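You operate a simulated robot arm through the tools that you are given. There is no shell and no other tool.

You are at the controls of a simulated robot arm. One attempt, no reset.

Task
Roll the loose tape on carton 59 flat at the rail and put the carton in the send tray.
Fine: close the orange block to the carton's length for rolling, slide it right out after; put the roller back.

It is judged by the outcome, as a careful person would: the job done as asked, and still so three seconds after it is handed in. It fails if anything else is knocked over, pushed out of place, dropped, spilled or broken.

Robot
A 6-joint arm with a two-finger gripper, fixed in place. Base frame: the origin is at the foot of the arm, x ahead of it, y to its left, z up; the work surface is at about z = 870. Readings come in mm, rad, newtons and seconds.
Its first joint turns from -2.897 to 2.897 rad. Payload 2.45 kg.
The tool frame sits at the grasp point between the pads (the TCP): z along the fingers, y along the line on which they close. The tips reach 20 mm beyond it. Largest opening 140 mm; the body of the gripper starts 168 mm behind the TCP.
Orientation is that of the tool frame in the base frame, as a unit quaternion [w, x, y, z]. With the fingers straight down and closing along the base's y, the tool's x points along the base's -x, its y along +y and its z along -z.

Tools
- The arm moves only by the tool jog_arm. Its argument "plan" is a list of rows, each an object of numbers (a shift or turn left out is 0, a gripper value left out holds the last): "ax", "ay", "az": the turn, a rotation vector about the base's x, y, z in rad; "dx", "dy", "dz": the shift along the base's x, y, z in mm; "fingers": the gripper command, from -1 (fully open) to 1 (shut), values between in proportion. In form: [{"ax": .., "ay": .., "az": .., "dx": .., "dy": .., "dz": .., "fingers": ..}, ...]. A call has 1 to 20 rows; each row is the pose to reach, as a shift and turn from the pose commanded when the call began. A row lasts 0.2 s, in which the tool goes at most 50 mm and 0.15 rad; a call with a longer step from one row to the next is refused whole, and so is a gripper value outside its range. A pose out of reach is approached as far as the arm can. The call stops where the force on the tool passes 90 N (or 10 N more than at its start, if that is more) or the arm is blocked; 0.2 s more then pass. Each finger travels about 45 mm/s and halts on what it meets, pressing with about 22 N; the grip force reading is that of the motor and also rises with nothing between the fingers. The clock runs only during rows and for 0.2 s after the last one: add rows that repeat a pose to give the fingers time. It gives the time, the measured TCP pose, the force on the tool (base axes), the opening and the grip force at its end, in the units of the frame above (readings bear some noise), with the torque about the TCP (base axes, N m) and any sound that the robot's microphone picked up, and new pictures: "pictures" is both (left out), scene, wrist or none.
- Cameras (640 x 400 px; columns grow to the right, rows downward): "scene" is fixed at [413.6, 497.7, 1617.9]; the picture's right is [-0.81, -0.58, 0.00], its down [-0.47, 0.66, -0.58] and it looks along [0.34, -0.47, -0.81] (base axes); focal length 309 px, centre (320, 200). "wrist" rides on the gripper at [78, 11, -209] in the tool frame; the picture's right is [-0.14, 0.99, 0.00], its down [-0.92, -0.13, -0.37] and it looks along [-0.36, -0.05, 0.93] (tool axes); focal length 280 px, centre (320, 200).
- locate(camera, pixels): for up to 12 pixels [column, row] of the newest picture of that camera ("zoom" is the newest enlarged one), the place [x, y, z] in the base frame of the surface seen there, good to about 3 mm, but the place of the scene camera against the robot may be out by one fixed shift of up to 18 mm in any direction. It takes no simulated time.
- enlarge(camera, box): a new picture of the part [left, top, right, bottom] of that camera's present view, enlarged. It takes no simulated time.
- finish_job(): hands the job in; it is judged then, once.

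Open the gripper and draw the arm clear of the work before you hand the job in, unless the task says otherwise.

The tools are called after "Emit:" as a command line: name --argument value ..., lists and objects as JSON in quotes. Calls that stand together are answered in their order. jog_arm: Moves the arm, as the interface text tells. Its arguments: {"type":"object","properties":{"plan":{"type":"array","items":{"type":"object","properties":{"ax":{"type":"number"},"ay":{"type":"number"},"az":{"type":"number"},"dx":{"type":"number"},"dy":{"type":"number"},"dz":{"type":"number"},"fingers":{"type":"number"}}}},"pictures":{"type":"string","enum":["both","scene","wrist","none"]}},"required":["plan"]} The other tools are called the same way: locate (camera, pixels) gives the place of the surface under pixels of a picture; enlarge (camera, box) takes an enlarged picture of a part of a camera's view; finish_job () hands the job in.

At the start:

```text
time: 0.0
tool_pos: [773.5, 180.5, 1193.4]
ee_rot: [0.0, 0.0, 1.0, 0.0]
ft_force: [0.1, 0.6, 0.3]
wrist_torque: [0.05, 0.02, -0.02]
finger_gap: 139.9
finger_force: 0.1
```

scene: 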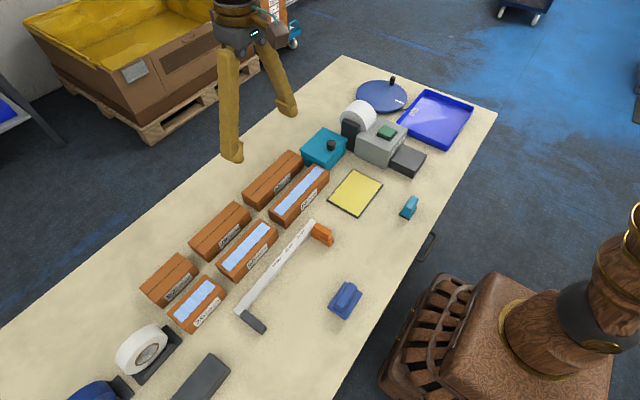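
wrist: 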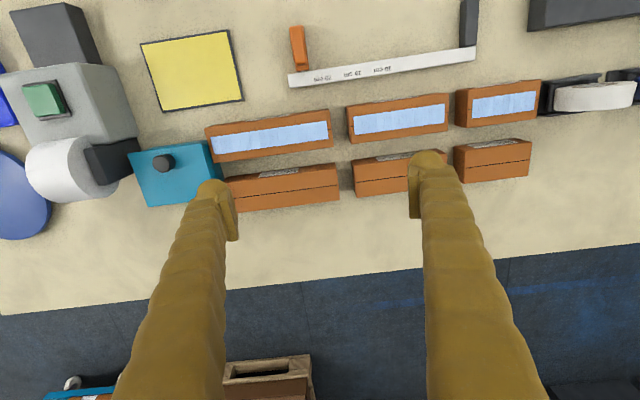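

I see six cartons, three with blue-white tape on top, a white rail with a dark fixed stop and an orange block, and a blue tray. I'll enlarge the pictures to read the labels.

Emit:
enlarge --camera "scene" --box '[130, 140, 350, 340]'

Emit:
enlarge --camera "wrist" --box '[200, 0, 560, 220]'

Emit:
enlarge --camera "scene" --box '[300, 60, 500, 240]'

```text
2.00 times, centred on (240, 240) of scene
```

zoom: 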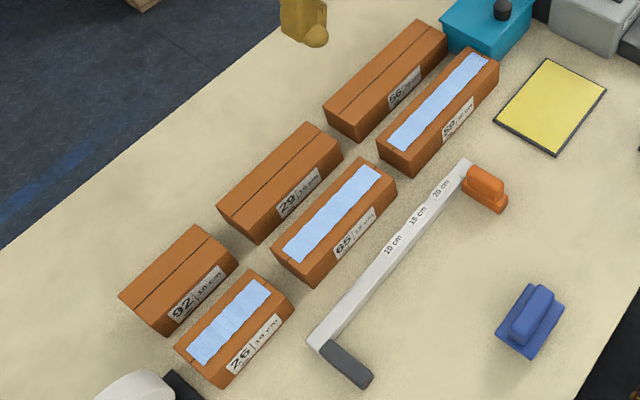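

```text
1.78 times, centred on (380, 110) of wrist
```

zoom: 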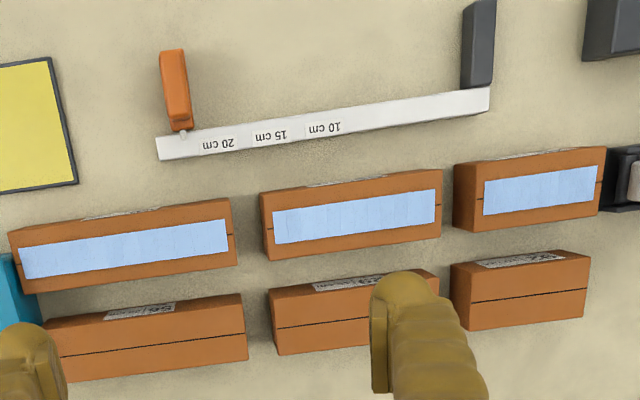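

```text
2.22 times, centred on (400, 150) of scene
```

zoom: 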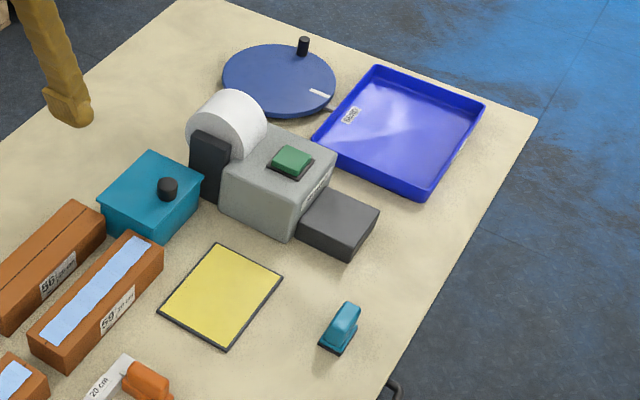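

Two labels in the far row look alike (56/59?), so I'm zooming into the labels, the blue and teal hand tools and the tray.

Emit:
enlarge --camera "scene" --box '[240, 145, 340, 225]'

Emit:
enlarge --camera "scene" --box '[185, 195, 285, 285]'

Emit:
enlarge --camera "scene" --box '[310, 270, 380, 330]'

Emit:
enlarge --camera "scene" --box '[380, 180, 440, 230]'

Emit:
enlarge --camera "scene" --box '[385, 80, 485, 160]'

Emit:
enlarge --camera "scene" --box '[225, 210, 345, 340]'

Emit:
enlarge --camera "scene" --box '[60, 310, 260, 400]'

```text
5.00 times, centred on (290, 185) of scene
```

zoom: 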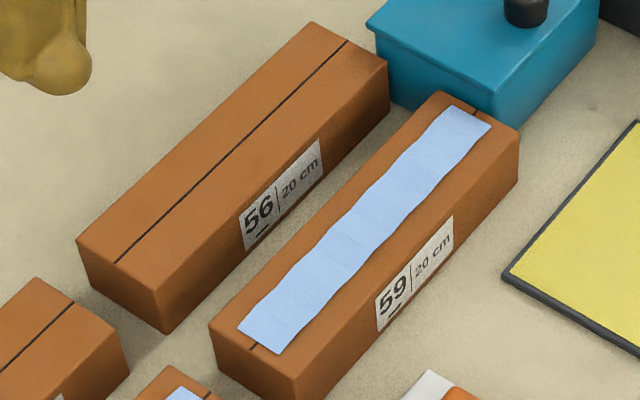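

```text
4.44 times, centred on (235, 240) of scene
```

zoom: 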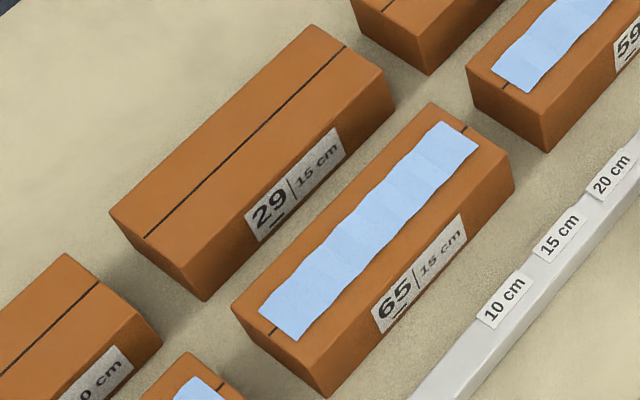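

```text
6.67 times, centred on (345, 300) of scene
```

zoom: 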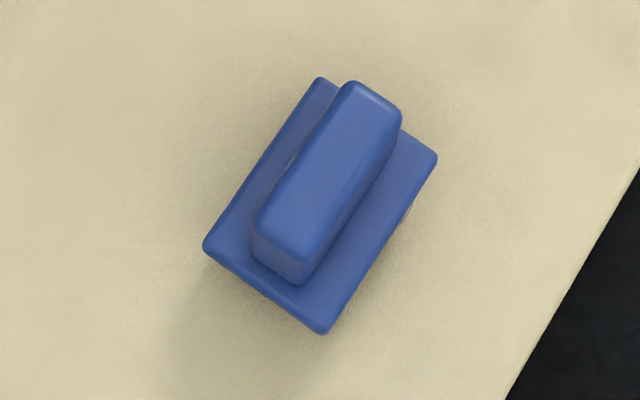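

```text
8.00 times, centred on (410, 205) of scene
```

zoom: 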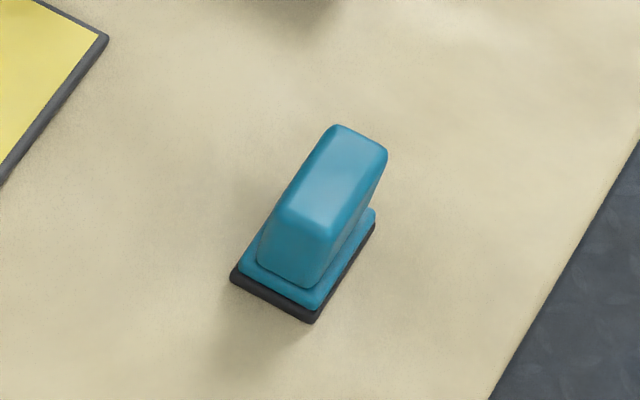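

```text
5.00 times, centred on (435, 120) of scene
```

zoom: 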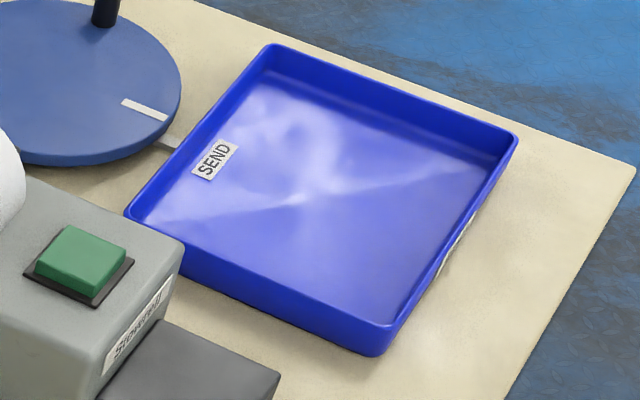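

```text
3.08 times, centred on (285, 275) of scene
```

zoom: 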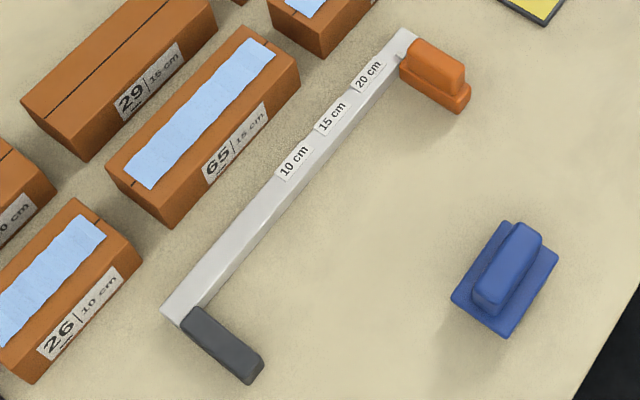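

```text
3.20 times, centred on (160, 355) of scene
```

zoom: 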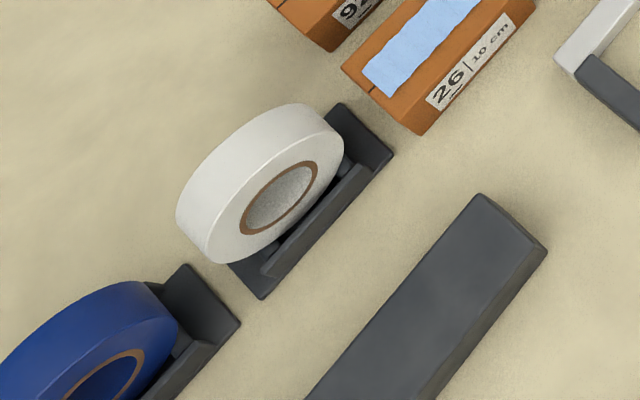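

Carton 59 is the 20 cm taped one next to the teal box, and the tray labelled SEND is at the right. Now I'll measure the positions of all the key items.

Emit:
locate --camera "wrist" --pixels '[[206, 127], [329, 109], [333, 143], [214, 161], [289, 80], [476, 48], [291, 26], [304, 66], [475, 10], [465, 45], [270, 135], [380, 66]]'

Emit:
locate --camera "scene" --pixels '[[347, 290], [332, 297], [358, 302], [350, 317], [411, 205], [436, 118], [413, 123], [442, 147], [440, 93], [472, 108], [290, 187], [323, 233]]'

Emit:
locate --camera "scene" --pixels '[[300, 165], [327, 171], [299, 223], [275, 210], [310, 222], [240, 310], [265, 328], [250, 318], [314, 228], [330, 240], [287, 210], [340, 330]]'

```text
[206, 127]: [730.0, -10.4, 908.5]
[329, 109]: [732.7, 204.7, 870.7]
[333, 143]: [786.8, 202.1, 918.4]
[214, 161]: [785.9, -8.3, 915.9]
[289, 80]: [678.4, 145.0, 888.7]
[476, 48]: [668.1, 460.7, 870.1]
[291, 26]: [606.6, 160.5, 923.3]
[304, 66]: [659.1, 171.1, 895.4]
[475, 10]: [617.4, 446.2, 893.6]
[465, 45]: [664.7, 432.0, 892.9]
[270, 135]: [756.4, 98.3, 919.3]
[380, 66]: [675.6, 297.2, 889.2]
```

```text
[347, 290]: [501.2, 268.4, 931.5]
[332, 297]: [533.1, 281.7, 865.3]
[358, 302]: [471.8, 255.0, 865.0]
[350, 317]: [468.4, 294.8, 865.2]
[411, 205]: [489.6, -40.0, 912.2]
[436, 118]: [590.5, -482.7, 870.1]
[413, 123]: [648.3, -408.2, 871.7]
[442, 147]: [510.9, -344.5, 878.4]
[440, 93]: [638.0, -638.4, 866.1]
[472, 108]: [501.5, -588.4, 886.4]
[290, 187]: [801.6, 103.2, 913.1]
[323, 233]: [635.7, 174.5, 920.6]
```

```text
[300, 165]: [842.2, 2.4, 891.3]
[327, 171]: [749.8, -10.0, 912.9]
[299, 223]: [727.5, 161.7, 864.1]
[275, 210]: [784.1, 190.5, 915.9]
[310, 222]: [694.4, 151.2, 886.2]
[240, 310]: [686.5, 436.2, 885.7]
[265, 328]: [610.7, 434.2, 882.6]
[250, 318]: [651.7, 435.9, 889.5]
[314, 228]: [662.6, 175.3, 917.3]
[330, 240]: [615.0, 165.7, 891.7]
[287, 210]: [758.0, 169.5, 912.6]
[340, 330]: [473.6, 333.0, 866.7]
```

Cartons are about 50 mm tall, the rail about 20 mm tall, with its working face toward the base side. I'll move the wrist camera back over the near side of the table to see the roller, rail and blocks better.

Emit:
jog_arm --plan '[{"dx": -45, "dy": 8}, {"dx": -90, "dy": 16}, {"dx": -135, "dy": 24}, {"dx": -180, "dy": 32}, {"dx": -225, "dy": 40}, {"dx": -270, "dy": 48}, {"dx": -310, "dy": 56}, {"dx": -310, "dy": 56}]'

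```text
time: 1.8
tool_pos: [461.5, 239.9, 1190.7]
ee_rot: [0.0, 0.0, 1.0, 0.0]
ft_force: [-0.1, 1.0, -0.4]
wrist_torque: [-0.02, 0.02, 0.01]
finger_gap: 139.9
finger_force: 0.2
```

scene: 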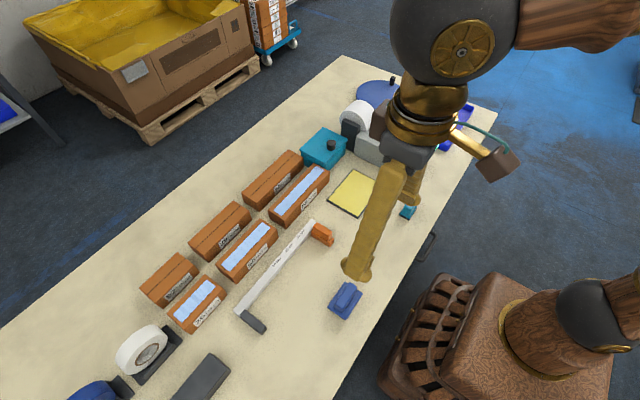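
wrist: 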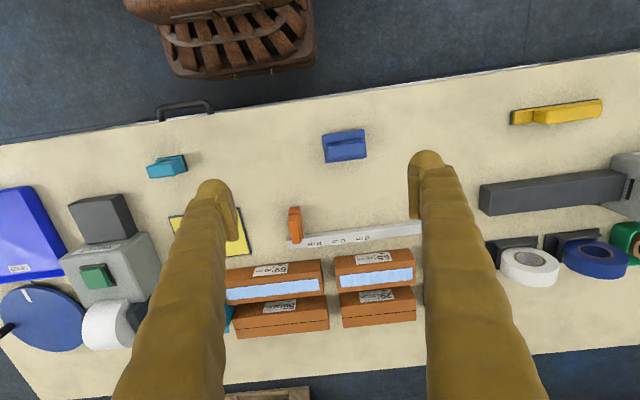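

New in view: a yellow tool at (555,112) as well as the blue one at (345,145) and the teal one at (167,166). I'll zoom in to decide which is the roller.

Emit:
enlarge --camera "wrist" --box '[300, 115, 400, 175]'

Emit:
enlarge --camera "wrist" --box '[500, 80, 620, 150]'

Emit:
enlarge --camera "wrist" --box '[130, 140, 210, 200]'

Emit:
enlarge --camera "wrist" --box '[270, 190, 440, 300]'

Emit:
enlarge --camera "wrist" --box '[460, 90, 640, 290]'

Emit:
locate --camera "wrist" --pixels '[[322, 135], [363, 129], [368, 158], [326, 163], [335, 145], [362, 139], [345, 148], [300, 160], [294, 212], [295, 235], [318, 239], [345, 237]]'

```text
6.40 times, centred on (350, 145) of wrist
```

zoom: 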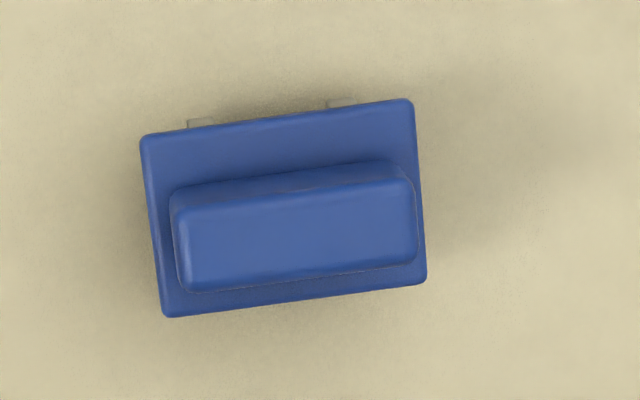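

```text
5.33 times, centred on (560, 115) of wrist
```

zoom: 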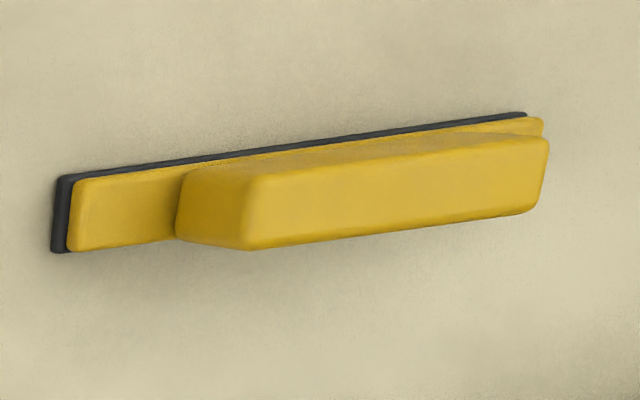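

```text
6.67 times, centred on (170, 170) of wrist
```

zoom: 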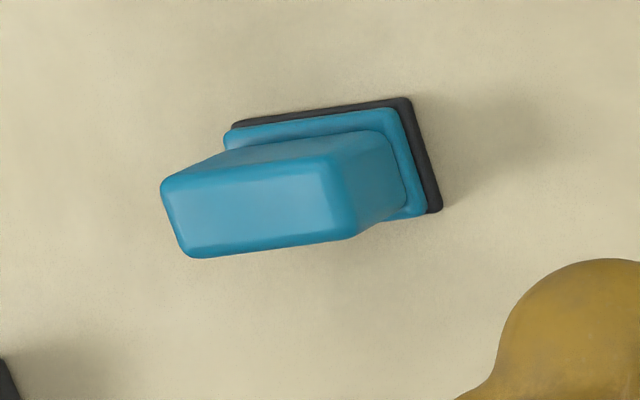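

```text
3.64 times, centred on (355, 245) of wrist
```

zoom: 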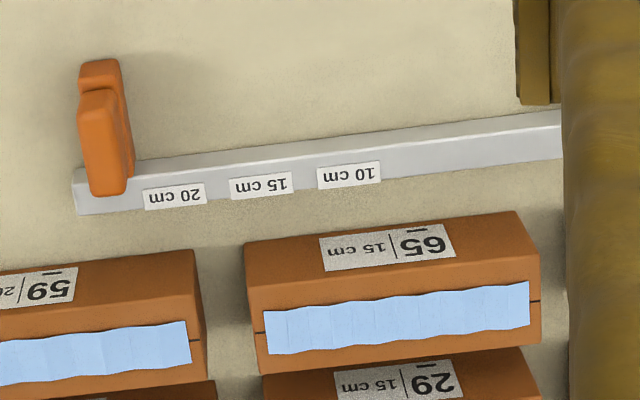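

```text
2.00 times, centred on (550, 190) of wrist
```

zoom: 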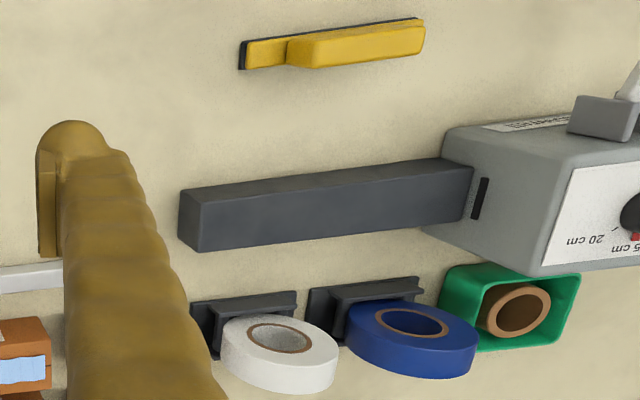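

```text
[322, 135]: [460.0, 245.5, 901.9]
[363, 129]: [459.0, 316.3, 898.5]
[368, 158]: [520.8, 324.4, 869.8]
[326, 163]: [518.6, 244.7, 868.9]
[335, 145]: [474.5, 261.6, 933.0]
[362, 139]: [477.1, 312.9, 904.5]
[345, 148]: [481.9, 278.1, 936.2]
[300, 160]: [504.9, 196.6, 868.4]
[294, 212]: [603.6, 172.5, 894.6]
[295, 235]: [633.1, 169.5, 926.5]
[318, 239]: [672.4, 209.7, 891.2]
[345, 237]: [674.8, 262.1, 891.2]
```

The blue tool at (345,145) has pale roller axle ends showing at its base-side edge, so it is probably the roller. I'll turn the gripper 90° so the fingers close along x, as the handle and cartons need, and move closer to check.

Emit:
jog_arm --plan '[{"az": 0.14, "dz": -10}, {"az": 0.28, "dz": -20}, {"az": 0.42, "dz": -30}, {"az": 0.56, "dz": -40}, {"az": 0.7, "dz": -50}, {"az": 0.84, "dz": -60}, {"az": 0.98, "dz": -70, "dx": 10}, {"az": 1.12, "dz": -80, "dx": 20}, {"az": 1.26, "dz": -90, "dx": 30}, {"az": 1.4, "dz": -90, "dx": 30}, {"az": 1.5, "dz": -90, "dx": 30}, {"az": 1.5708, "dz": -90, "dx": 30}, {"az": 1.5708, "dz": -90, "dx": 30}]'

```text
time: 4.6
tool_pos: [493.4, 237.1, 1102.5]
ee_rot: [-0.001, -0.707, 0.707, 0.0]
ft_force: [1.3, 0.4, 0.4]
wrist_torque: [-0.01, 0.0, 0.0]
finger_gap: 139.9
finger_force: 0.1
```

scene: 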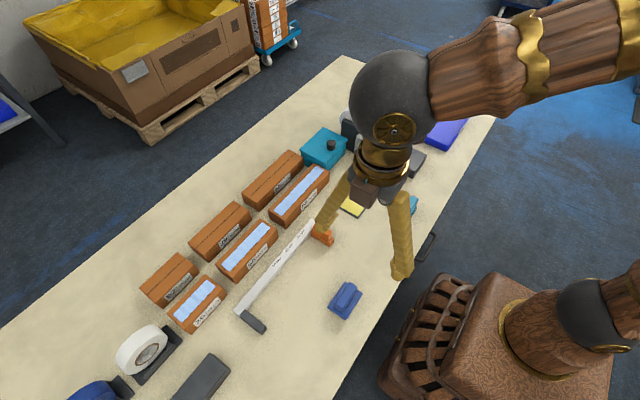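
wrist: 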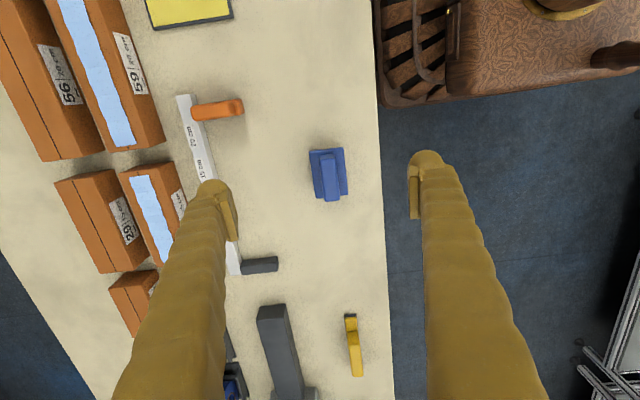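

The turn worked: the picture's right is now about −x and its down about +y. I'll zoom into the blue tool, the rail parts and the gap between cartons 59 and 56, and measure them.

Emit:
enlarge --camera "wrist" --box '[290, 130, 370, 220]'

Emit:
enlarge --camera "wrist" --box '[160, 70, 300, 290]'

Emit:
enlarge --camera "wrist" --box '[0, 0, 250, 170]'

Emit:
locate --camera "wrist" --pixels '[[178, 95], [236, 273], [190, 110], [242, 103], [218, 105], [280, 264], [242, 265], [320, 155], [332, 154], [330, 185], [310, 151], [347, 194]]'

Emit:
locate --camera "wrist" --pixels '[[164, 137], [111, 151], [103, 148], [45, 160], [137, 100], [80, 80], [206, 170], [186, 130], [60, 100], [228, 120]]'

```text
4.44 times, centred on (330, 175) of wrist
```

zoom: 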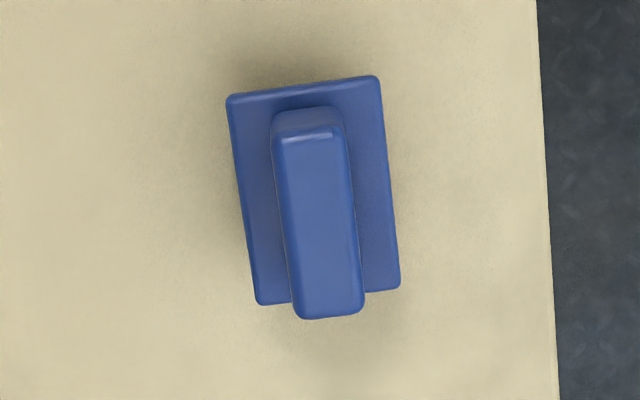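

```text
1.82 times, centred on (230, 180) of wrist
```

zoom: 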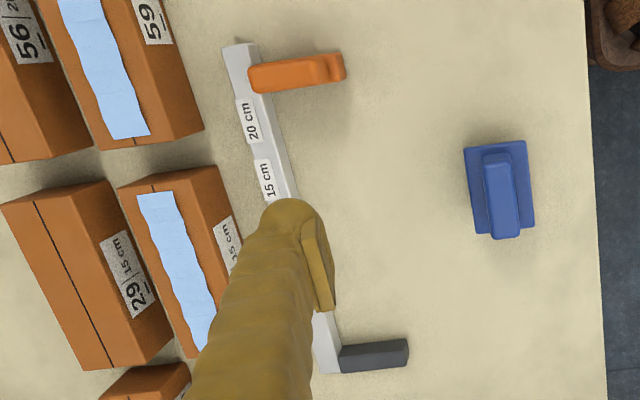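

```text
2.35 times, centred on (125, 85) of wrist
```

zoom: 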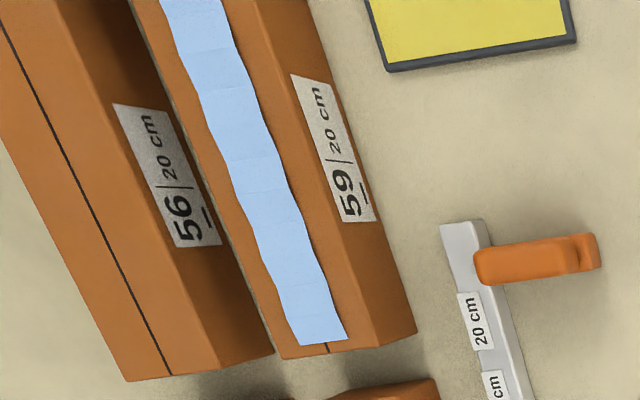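

```text
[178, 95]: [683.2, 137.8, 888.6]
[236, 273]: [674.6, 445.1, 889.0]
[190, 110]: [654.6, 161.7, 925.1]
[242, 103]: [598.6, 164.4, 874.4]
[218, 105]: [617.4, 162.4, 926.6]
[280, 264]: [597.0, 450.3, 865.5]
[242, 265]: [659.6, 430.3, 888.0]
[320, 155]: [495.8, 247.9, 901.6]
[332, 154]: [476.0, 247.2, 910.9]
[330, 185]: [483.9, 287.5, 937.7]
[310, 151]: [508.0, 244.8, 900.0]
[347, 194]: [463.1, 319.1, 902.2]
```

```text
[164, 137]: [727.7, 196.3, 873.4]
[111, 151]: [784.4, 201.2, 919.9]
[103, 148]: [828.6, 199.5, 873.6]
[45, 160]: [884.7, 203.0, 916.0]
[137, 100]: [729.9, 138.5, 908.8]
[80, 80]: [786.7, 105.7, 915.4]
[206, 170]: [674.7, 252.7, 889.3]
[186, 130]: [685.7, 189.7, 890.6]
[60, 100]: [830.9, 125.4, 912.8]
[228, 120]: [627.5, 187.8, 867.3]
```

Carton 59 spans x≈728–787, y≈−10–200, with a ~40 mm gap to carton 56, so fingers fit. I'll take a closer look at the orange block and then at the stop.

Emit:
jog_arm --plan '[{"dx": 40, "dy": -25}, {"dx": 80, "dy": -55, "dz": -10}, {"dx": 120, "dy": -85, "dz": -20}, {"dx": 147, "dy": -115, "dz": -40}, {"dx": 147, "dy": -130, "dz": -52}, {"dx": 147, "dy": -130, "dz": -52}]' --pictures "wrist"

```text
refused: row 2 steps farther than a row can; nothing moved
```

The step was slightly too long, so I'm repeating the move with shorter steps.

Emit:
jog_arm --plan '[{"dx": 30, "dy": -25, "dz": -10}, {"dx": 60, "dy": -50, "dz": -20}, {"dx": 90, "dy": -75, "dz": -30}, {"dx": 120, "dy": -100, "dz": -40}, {"dx": 147, "dy": -130, "dz": -52}, {"dx": 147, "dy": -130, "dz": -52}]' --pictures "wrist"

```text
time: 6.0
tool_pos: [637.6, 104.8, 1050.5]
ee_rot: [-0.001, 0.707, -0.707, 0.0]
ft_force: [0.2, -0.6, -0.7]
wrist_torque: [0.02, 0.01, -0.01]
finger_gap: 139.9
finger_force: 0.1
```

wrist: 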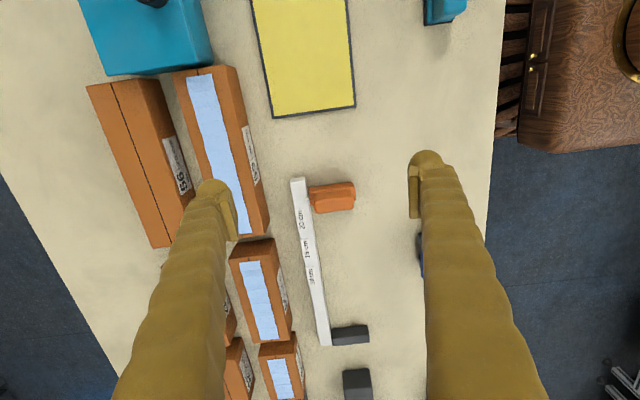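

Emit:
enlarge --camera "wrist" --box '[280, 165, 370, 225]'

Emit:
enlarge --camera "wrist" --box '[290, 300, 390, 370]'

Emit:
locate --camera "wrist" --pixels '[[308, 188], [352, 183], [355, 207], [312, 209], [330, 187], [330, 200], [331, 211], [318, 346], [330, 345], [367, 325], [369, 343], [350, 326]]'

Emit:
locate --camera "wrist" --pixels '[[175, 73], [238, 66], [268, 213], [241, 234], [210, 75], [304, 185], [326, 318], [291, 180], [307, 222], [315, 280], [333, 335], [366, 332]]'

```text
6.67 times, centred on (325, 195) of wrist
```

zoom: 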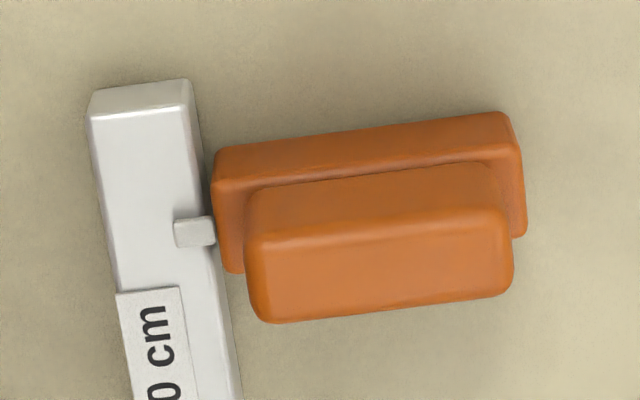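

```text
5.71 times, centred on (340, 335) of wrist
```

zoom: 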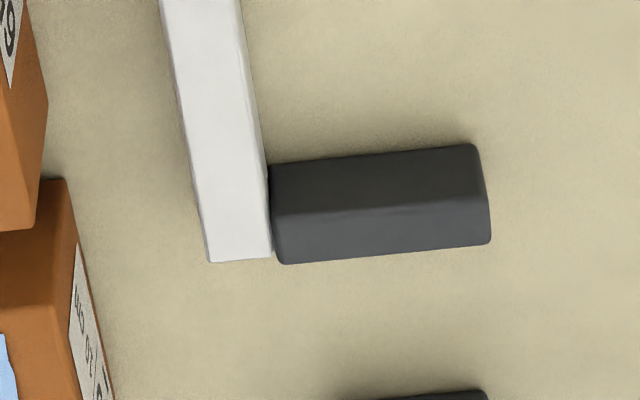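

```text
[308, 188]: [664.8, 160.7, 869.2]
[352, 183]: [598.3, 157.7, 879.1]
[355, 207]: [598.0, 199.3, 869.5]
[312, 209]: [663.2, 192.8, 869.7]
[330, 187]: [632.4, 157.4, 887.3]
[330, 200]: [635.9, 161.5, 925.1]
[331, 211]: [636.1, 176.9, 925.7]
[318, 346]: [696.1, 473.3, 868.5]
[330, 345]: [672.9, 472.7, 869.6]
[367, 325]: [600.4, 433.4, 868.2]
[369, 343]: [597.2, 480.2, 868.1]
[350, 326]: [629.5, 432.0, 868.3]
```

```text
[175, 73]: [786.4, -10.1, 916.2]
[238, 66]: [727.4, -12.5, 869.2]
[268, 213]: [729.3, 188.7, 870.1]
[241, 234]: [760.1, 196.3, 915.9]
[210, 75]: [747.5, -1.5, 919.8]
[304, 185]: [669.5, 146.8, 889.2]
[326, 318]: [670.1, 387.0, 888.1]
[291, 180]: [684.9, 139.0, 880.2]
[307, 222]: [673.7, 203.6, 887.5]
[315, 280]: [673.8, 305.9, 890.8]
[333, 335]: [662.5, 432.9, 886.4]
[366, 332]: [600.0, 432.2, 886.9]
```

Measured: the stop's inner face is at y≈431, the rail face at x≈663 with its top at z≈889, and the orange block at y≈155–183 with its handle top at z≈926. Now I'll move over carton 59 with a partly open gripper (~88 mm) and stop above it.

Emit:
jog_arm --plan '[{"dx": 40, "dy": -4, "fingers": -0.26}, {"dx": 80, "dy": -8, "dz": -10, "fingers": -0.26}, {"dx": 118, "dy": -11, "dz": -25, "fingers": -0.26}, {"dx": 118, "dy": -11, "dz": -60, "fingers": -0.26}, {"dx": 118, "dy": -11, "dz": -80, "fingers": -0.26}, {"dx": 118, "dy": -11, "dz": -80, "fingers": -0.26}]'

```text
time: 7.4
tool_pos: [757.7, 94.9, 971.5]
ee_rot: [0.001, 0.707, -0.707, 0.0]
ft_force: [0.8, 0.9, 0.3]
wrist_torque: [0.0, 0.0, -0.02]
finger_gap: 88.0
finger_force: 0.0
```

scene: 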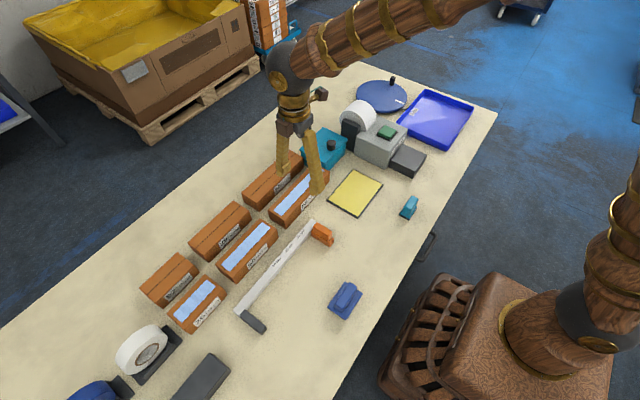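
wrist: 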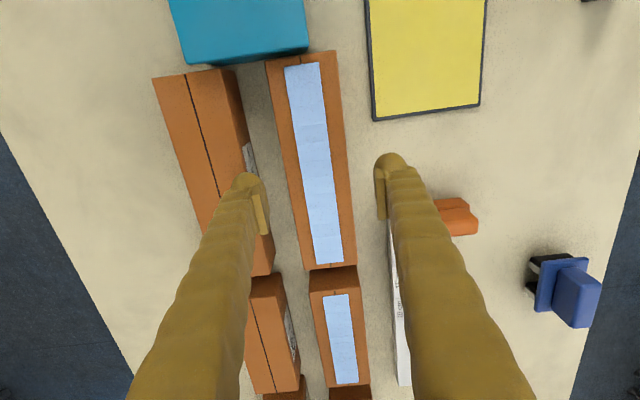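

The blue tool at (565,280) now shows what is under its plate, so I'll zoom there. I'll also recheck the carton's edges before descending.

Emit:
enlarge --camera "wrist" --box '[510, 235, 620, 340]'

Emit:
locate --camera "wrist" --pixels '[[267, 64], [336, 53], [354, 264], [304, 268], [285, 170], [348, 180], [272, 258], [243, 120], [226, 70], [270, 58]]'

```text
3.81 times, centred on (565, 288) of wrist
```

zoom: 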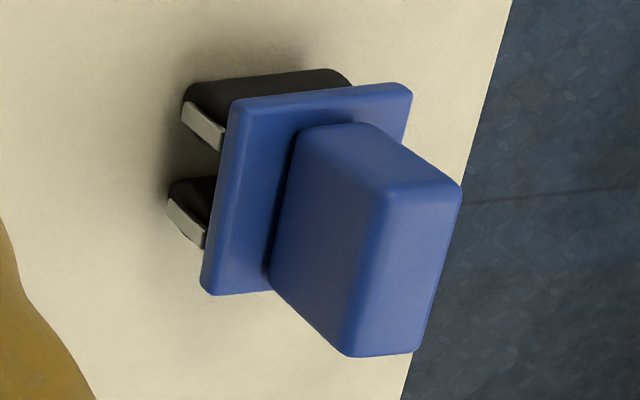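

```text
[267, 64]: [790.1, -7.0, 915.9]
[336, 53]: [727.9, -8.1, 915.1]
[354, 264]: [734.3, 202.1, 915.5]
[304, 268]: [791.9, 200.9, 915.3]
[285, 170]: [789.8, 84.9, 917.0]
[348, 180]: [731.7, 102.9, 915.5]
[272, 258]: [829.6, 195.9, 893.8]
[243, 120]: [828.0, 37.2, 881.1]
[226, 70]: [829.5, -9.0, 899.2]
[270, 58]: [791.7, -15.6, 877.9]
```

Black rollers with metal axles along x sit under the blue plate, so it is the roller and it rolls along y. Carton 59 is centred at x≈760, y≈97, so I'll descend and grip its upper part so the fingers will clear the rail later.

Emit:
jog_arm --plan '[{"dx": 2, "dy": 1, "dz": -30, "fingers": -0.26}, {"dx": 2, "dy": 1, "dz": -57, "fingers": -0.26}, {"dx": 2, "dy": 1, "dz": -57, "fingers": -0.1}, {"dx": 2, "dy": 1, "dz": -57, "fingers": 0.1}, {"dx": 2, "dy": 1, "dz": -57, "fingers": 0.3}, {"dx": 2, "dy": 1, "dz": -57, "fingers": 0.5}, {"dx": 2, "dy": 1, "dz": -57, "fingers": 0.5}]'

```text
time: 8.1
tool_pos: [765.9, 93.5, 922.9]
ee_rot: [0.006, -0.706, 0.708, -0.004]
ft_force: [-4.9, 0.2, 29.5]
wrist_torque: [-0.43, -1.83, -0.07]
finger_gap: 77.9
finger_force: 1.1
stopped in row 3: the force on the tool passed its limit at 97 N (the readings are from after the stop); the commanded pose is now the measured one
```

scene: 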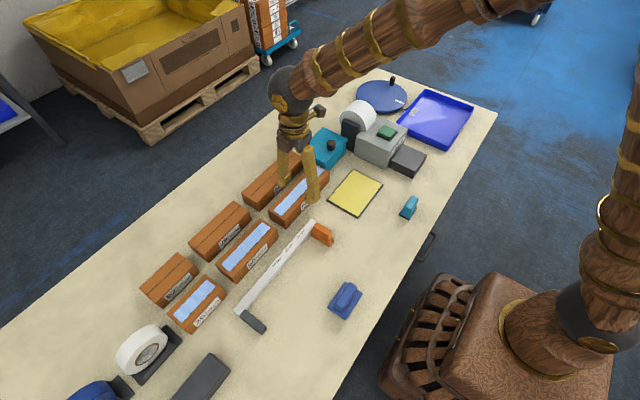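
wrist: 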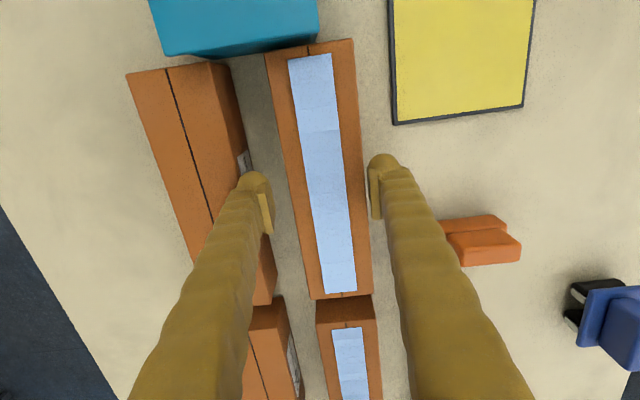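

A finger pressed on something (97 N upward, and the torque points to about x≈830, which is carton 56's near top edge). I'll back straight up and check whether anything moved.

Emit:
jog_arm --plan '[{"dz": 15}, {"dz": 40}, {"dz": 60}, {"dz": 60}]'

```text
time: 9.1
tool_pos: [767.1, 95.0, 980.7]
ee_rot: [0.005, -0.707, 0.707, -0.005]
ft_force: [0.2, -0.5, 0.5]
wrist_torque: [-0.02, 0.0, 0.02]
finger_gap: 77.3
finger_force: 0.1
```

scene: 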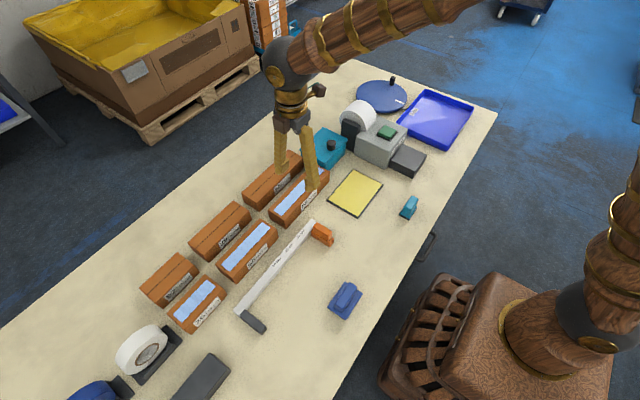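
wrist: 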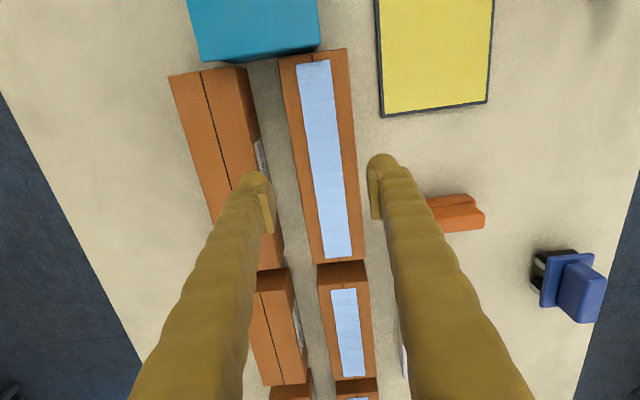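

Emit:
locate --camera "wrist" --pixels '[[279, 61], [346, 49], [363, 258], [312, 262], [295, 170], [357, 175], [283, 262], [252, 110], [245, 70], [170, 78]]'

Emit:
locate --camera "wrist" --pixels '[[255, 173], [240, 183], [268, 200], [269, 230], [262, 215], [380, 155], [372, 190], [375, 215], [400, 180], [370, 160], [272, 235], [270, 180]]'

Emit:
enlarge --camera "wrist" --box '[160, 30, 420, 280]'

Emit:
enlarge --camera "scene" --box '[230, 120, 350, 230]'

```text
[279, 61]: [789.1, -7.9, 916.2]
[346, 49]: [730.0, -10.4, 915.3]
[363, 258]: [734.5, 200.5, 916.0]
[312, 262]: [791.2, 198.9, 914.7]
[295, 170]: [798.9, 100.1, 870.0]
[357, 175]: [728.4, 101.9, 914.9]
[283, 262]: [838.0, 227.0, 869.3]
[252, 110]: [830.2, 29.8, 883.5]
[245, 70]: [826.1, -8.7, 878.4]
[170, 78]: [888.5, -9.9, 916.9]
```

```text
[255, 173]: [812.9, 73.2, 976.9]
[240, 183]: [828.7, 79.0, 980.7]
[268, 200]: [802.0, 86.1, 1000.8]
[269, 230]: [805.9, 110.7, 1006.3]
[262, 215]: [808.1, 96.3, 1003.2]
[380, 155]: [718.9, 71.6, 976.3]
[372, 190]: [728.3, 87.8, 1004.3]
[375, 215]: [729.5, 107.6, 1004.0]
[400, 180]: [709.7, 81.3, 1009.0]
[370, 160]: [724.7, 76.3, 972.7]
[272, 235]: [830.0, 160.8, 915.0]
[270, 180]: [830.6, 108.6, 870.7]
```

```text
1.60 times, centred on (290, 155) of wrist
```

zoom: 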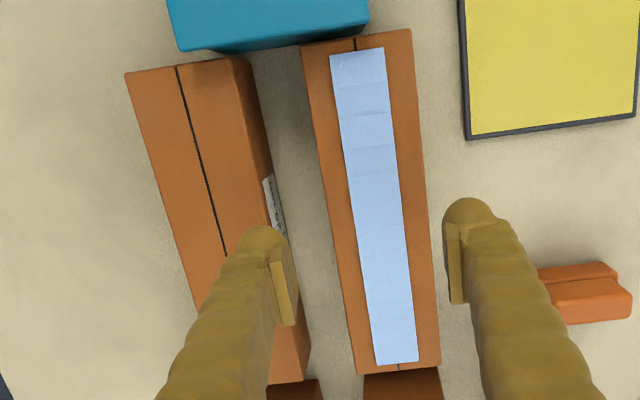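

```text
3.64 times, centred on (290, 175) of scene
```

zoom: 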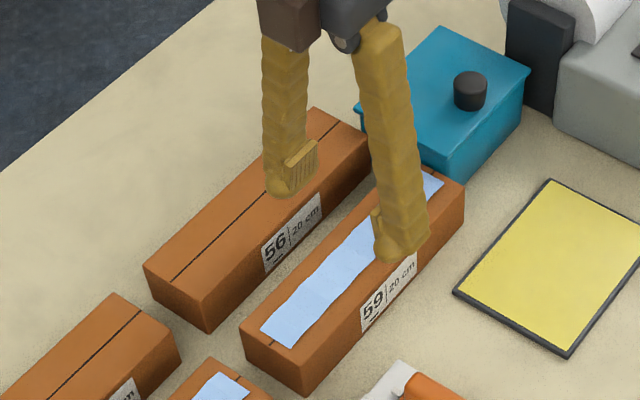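

The fingers with pads are about 24 mm thick, so the outer side met carton 56's edge; nothing has moved. I'll narrow the opening to ~72 mm, centre at x≈758, and descend again.

Emit:
jog_arm --plan '[{"dx": -8, "dy": 2, "fingers": -0.03}, {"dx": -8, "dy": 2, "fingers": -0.03}, {"dx": -8, "dy": 2, "dz": -20, "fingers": -0.03}, {"dx": -8, "dy": 2, "dz": -40, "fingers": -0.03}, {"dx": -8, "dy": 2, "dz": -52, "fingers": -0.03}, {"dx": -8, "dy": 2, "dz": -60, "fingers": -0.03}, {"dx": -8, "dy": 2, "dz": -68, "fingers": -0.03}, {"dx": -8, "dy": 2, "dz": -68, "fingers": -0.03}]'

```text
time: 10.9
tool_pos: [757.7, 96.5, 914.4]
ee_rot: [-0.003, 0.707, -0.707, 0.004]
ft_force: [-0.2, 0.2, -0.3]
wrist_torque: [-0.02, 0.01, 0.01]
finger_gap: 72.3
finger_force: 0.0
```

scene: 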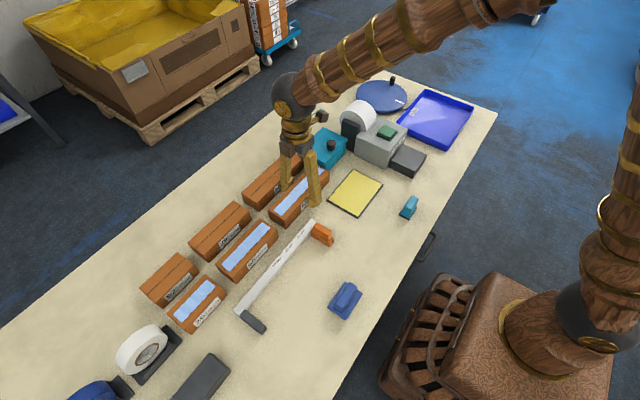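
wrist: 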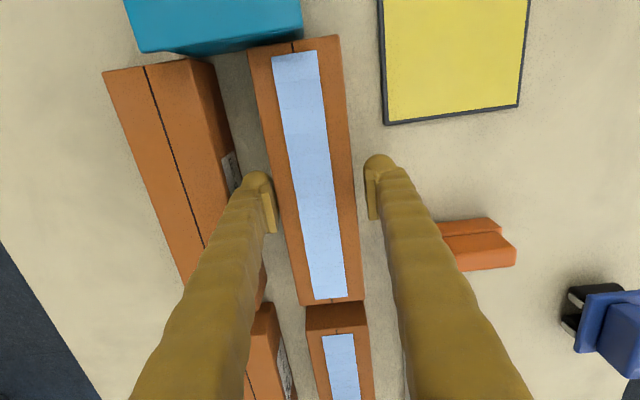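

The fingers straddle the carton with no contact force. I'll close the grip and lift slightly.

Emit:
jog_arm --plan '[{"fingers": 0.5}, {"fingers": 0.5}, {"fingers": 0.5}, {"fingers": 0.5}, {"dz": 10, "fingers": 0.5}, {"dz": 25, "fingers": 0.5}, {"dz": 40, "fingers": 0.5}, {"dz": 60, "fingers": 0.5}, {"dz": 60, "fingers": 0.5}]'

```text
time: 12.9
tool_pos: [757.6, 97.0, 972.3]
ee_rot: [-0.004, 0.707, -0.707, 0.004]
ft_force: [0.2, 0.9, -4.6]
wrist_torque: [-0.02, -0.02, 0.0]
finger_gap: 61.3
finger_force: 22.0
```

scene: 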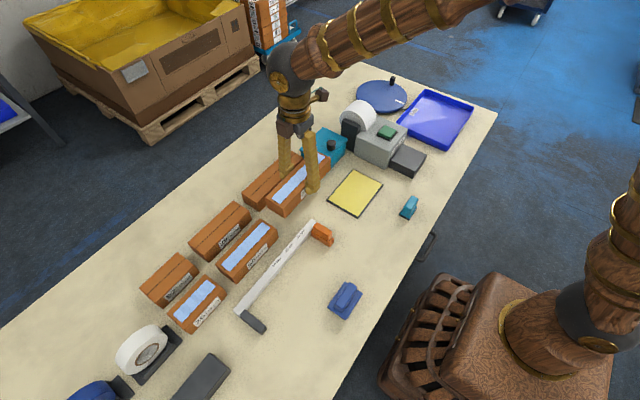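
wrist: 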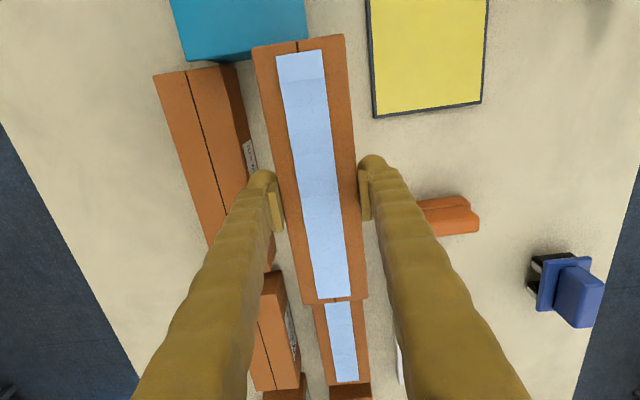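

Carton 59 is held (about 0.5 kg). I'll raise it a little more, correct the slight tilt, and carry it over to the rail, stopping above the seat.

Emit:
jog_arm --plan '[{"dz": 25, "ay": 0.011, "fingers": 0.5}, {"dx": -21, "dy": 37, "dz": 30, "ay": 0.011, "fingers": 0.5}, {"dx": -42, "dy": 74, "dz": 30, "ay": 0.011, "fingers": 0.5}, {"dx": -64, "dy": 111, "dz": 30, "ay": 0.011, "fingers": 0.5}, {"dx": -86, "dy": 148, "dz": 30, "ay": 0.011, "fingers": 0.5}, {"dx": -108, "dy": 186, "dz": 30, "ay": 0.011, "fingers": 0.5}, {"dx": -128, "dy": 223, "dz": 30, "ay": 0.011, "fingers": 0.5}, {"dx": -128, "dy": 223, "dz": 30, "ay": 0.011, "fingers": 0.5}]'

```text
time: 14.7
tool_pos: [629.3, 322.8, 1001.3]
ee_rot: [0.0, 0.707, -0.707, 0.0]
ft_force: [0.4, -0.1, -4.3]
wrist_torque: [-0.01, -0.01, -0.01]
finger_gap: 61.1
finger_force: 21.7
```

scene: 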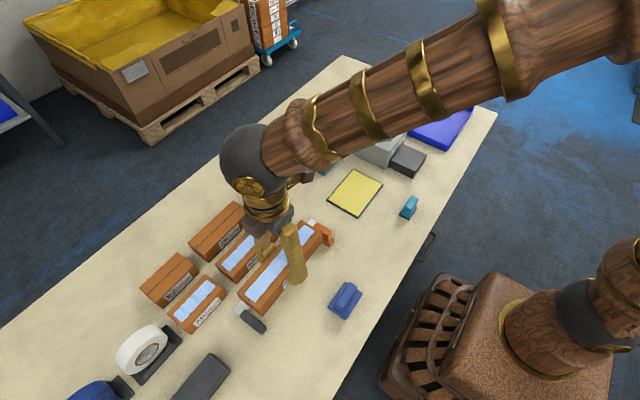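
wrist: 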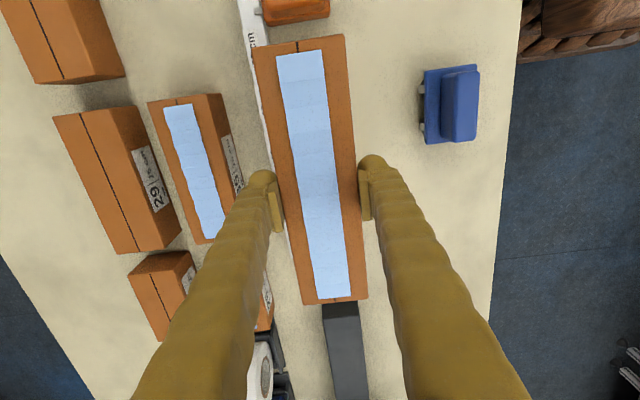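

Carton is over the seat. I'll measure its edges and the visible rail and orange block from this view before lowering.

Emit:
locate --camera "wrist" --pixels '[[254, 48], [342, 36], [366, 297], [304, 304], [260, 90], [270, 15], [300, 20], [262, 130], [247, 30], [300, 8]]'

Emit:
enlarge --camera "scene" --box '[210, 210, 350, 350]'

```text
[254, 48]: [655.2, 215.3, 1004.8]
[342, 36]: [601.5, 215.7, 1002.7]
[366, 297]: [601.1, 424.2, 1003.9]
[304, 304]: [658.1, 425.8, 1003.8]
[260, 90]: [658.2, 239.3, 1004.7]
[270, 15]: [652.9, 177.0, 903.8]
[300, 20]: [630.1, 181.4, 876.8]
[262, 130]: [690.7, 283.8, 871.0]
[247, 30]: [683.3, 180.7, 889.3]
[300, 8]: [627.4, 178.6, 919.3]
```

```text
2.86 times, centred on (280, 280) of scene
```

zoom: 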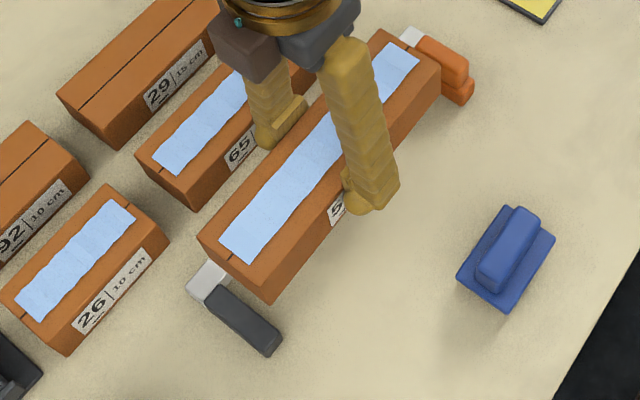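

Clearances: ~4 mm to the rail, ~6 mm to the stop, ~32 mm to the orange block. I'll lower it straight down slowly.

Emit:
jog_arm --plan '[{"dz": -30, "fingers": 0.5}, {"dz": -55, "fingers": 0.5}, {"dz": -72, "fingers": 0.5}, {"dz": -80, "fingers": 0.5}, {"dz": -84, "fingers": 0.5}, {"dz": -86, "fingers": 0.5}, {"dz": -88, "fingers": 0.5}, {"dz": -88, "fingers": 0.5}]'

```text
time: 16.5
tool_pos: [629.3, 320.3, 914.7]
ee_rot: [0.001, 0.707, -0.707, 0.0]
ft_force: [0.1, -0.5, -3.9]
wrist_torque: [0.0, 0.0, -0.04]
finger_gap: 61.4
finger_force: 22.2
```

scene: 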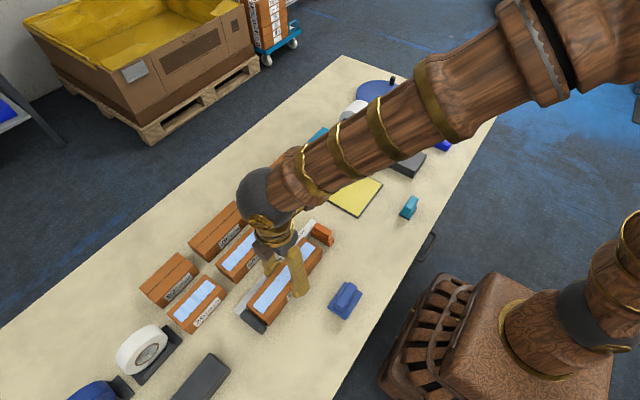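
wrist: 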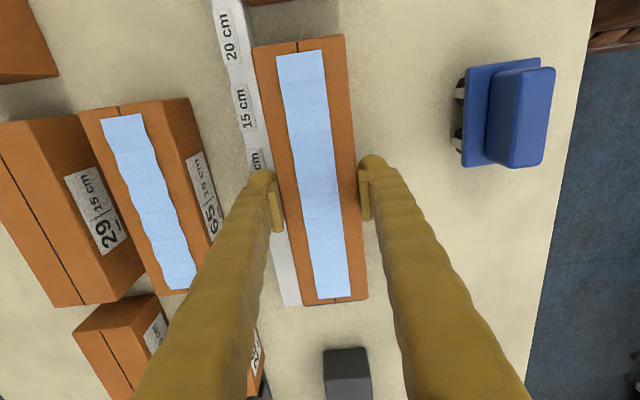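

Still hanging by a hair (−3.9 N remains). I'll locate the carton end and the dark block at (347,365) to confirm the gap to the stop.

Emit:
locate --camera "wrist" --pixels '[[340, 301], [345, 350], [345, 365], [290, 303], [300, 300], [254, 48], [342, 36], [366, 297], [262, 140], [255, 120], [372, 370], [325, 370]]'

Emit:
enlarge --camera "wrist" --box '[260, 270, 400, 400]'

Emit:
enlarge --camera "scene" --box '[220, 210, 350, 340]'

```text
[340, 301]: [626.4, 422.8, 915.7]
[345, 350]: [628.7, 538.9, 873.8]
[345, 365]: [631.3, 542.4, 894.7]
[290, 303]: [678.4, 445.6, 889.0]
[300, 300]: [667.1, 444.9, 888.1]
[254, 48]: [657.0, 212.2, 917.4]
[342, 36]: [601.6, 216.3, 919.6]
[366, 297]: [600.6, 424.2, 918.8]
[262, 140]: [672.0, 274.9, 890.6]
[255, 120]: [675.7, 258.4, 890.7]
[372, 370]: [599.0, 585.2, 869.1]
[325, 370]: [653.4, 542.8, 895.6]
```

```text
3.08 times, centred on (330, 335) of wrist
```

zoom: 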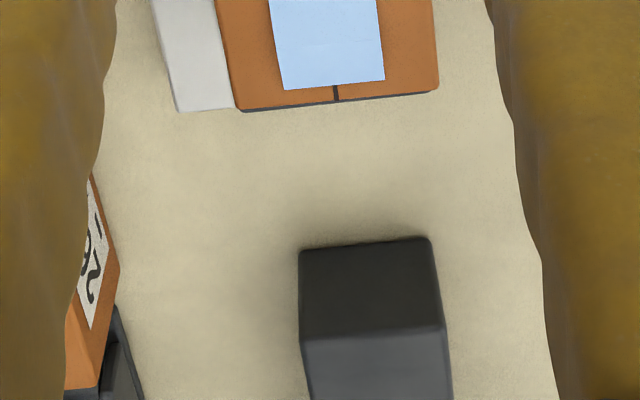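

```text
3.08 times, centred on (285, 275) of scene
```

zoom: 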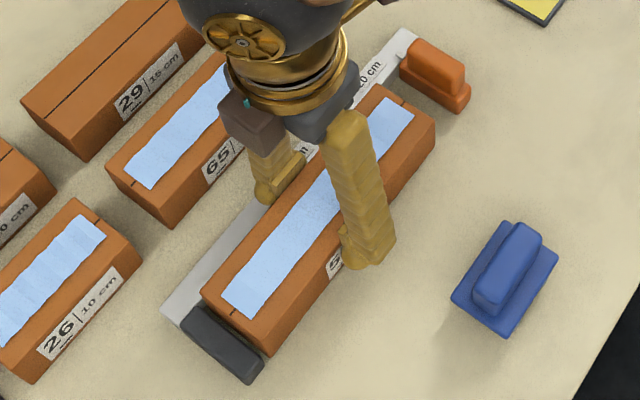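

The scene view shows the carton inside the corner, just clear of the stop and rail. I'll lower the last couple of mm until the table takes the weight, then nudge toward the rail.

Emit:
jog_arm --plan '[{"dz": -1, "fingers": 0.5}, {"dz": -2, "fingers": 0.5}, {"dz": -2, "fingers": 0.5}]' --pictures "none"

```text
time: 17.3
tool_pos: [629.5, 320.2, 913.1]
ee_rot: [-0.001, 0.707, -0.707, 0.001]
ft_force: [-7.3, -0.7, 14.0]
wrist_torque: [-0.02, 0.05, 0.03]
finger_gap: 61.1
finger_force: 22.1
```

The table now carries the carton (fz +14 N). I'll ease up 1 mm and push toward the rail (+x) in small steps while watching the force.

Emit:
jog_arm --plan '[{"dz": 1, "fingers": 0.5}, {"dz": 1, "dx": 1.5, "fingers": 0.5}, {"dz": 1, "dx": 3, "fingers": 0.5}, {"dz": 1, "dx": 3, "fingers": 0.5}]' --pictures "none"

```text
time: 18.3
tool_pos: [632.6, 319.4, 913.9]
ee_rot: [0.0, -0.707, 0.707, 0.0]
ft_force: [-1.4, 0.0, -0.1]
wrist_torque: [-0.07, -0.06, -0.05]
finger_gap: 61.0
finger_force: 22.1
```

No rail contact yet after 3 mm, so I'll keep nudging +x in 1 mm steps.

Emit:
jog_arm --plan '[{"dx": 1, "fingers": 0.5}, {"dx": 2, "fingers": 0.5}, {"dx": 2, "fingers": 0.5}]' --pictures "none"

```text
time: 19.1
tool_pos: [633.7, 319.1, 913.0]
ee_rot: [0.0, -0.707, 0.707, 0.0]
ft_force: [-12.8, 5.6, -0.7]
wrist_torque: [0.06, 0.25, 0.23]
finger_gap: 61.3
finger_force: 21.9
```

The carton now touches the rail (fx −12.8 N). Next I'll push it along the rail toward the stop (+y).

Emit:
jog_arm --plan '[{"dx": -0.5, "dy": 2, "fingers": 0.5}, {"dx": -0.5, "dy": 4, "fingers": 0.5}, {"dx": -0.5, "dy": 5, "fingers": 0.5}, {"dx": -0.5, "dy": 5, "fingers": 0.5}]' --pictures "none"

```text
time: 20.1
tool_pos: [634.3, 323.6, 913.8]
ee_rot: [0.0, 0.707, -0.707, 0.0]
ft_force: [-27.2, -17.1, 10.0]
wrist_torque: [-0.2, 0.33, 0.44]
finger_gap: 61.3
finger_force: 22.4
```

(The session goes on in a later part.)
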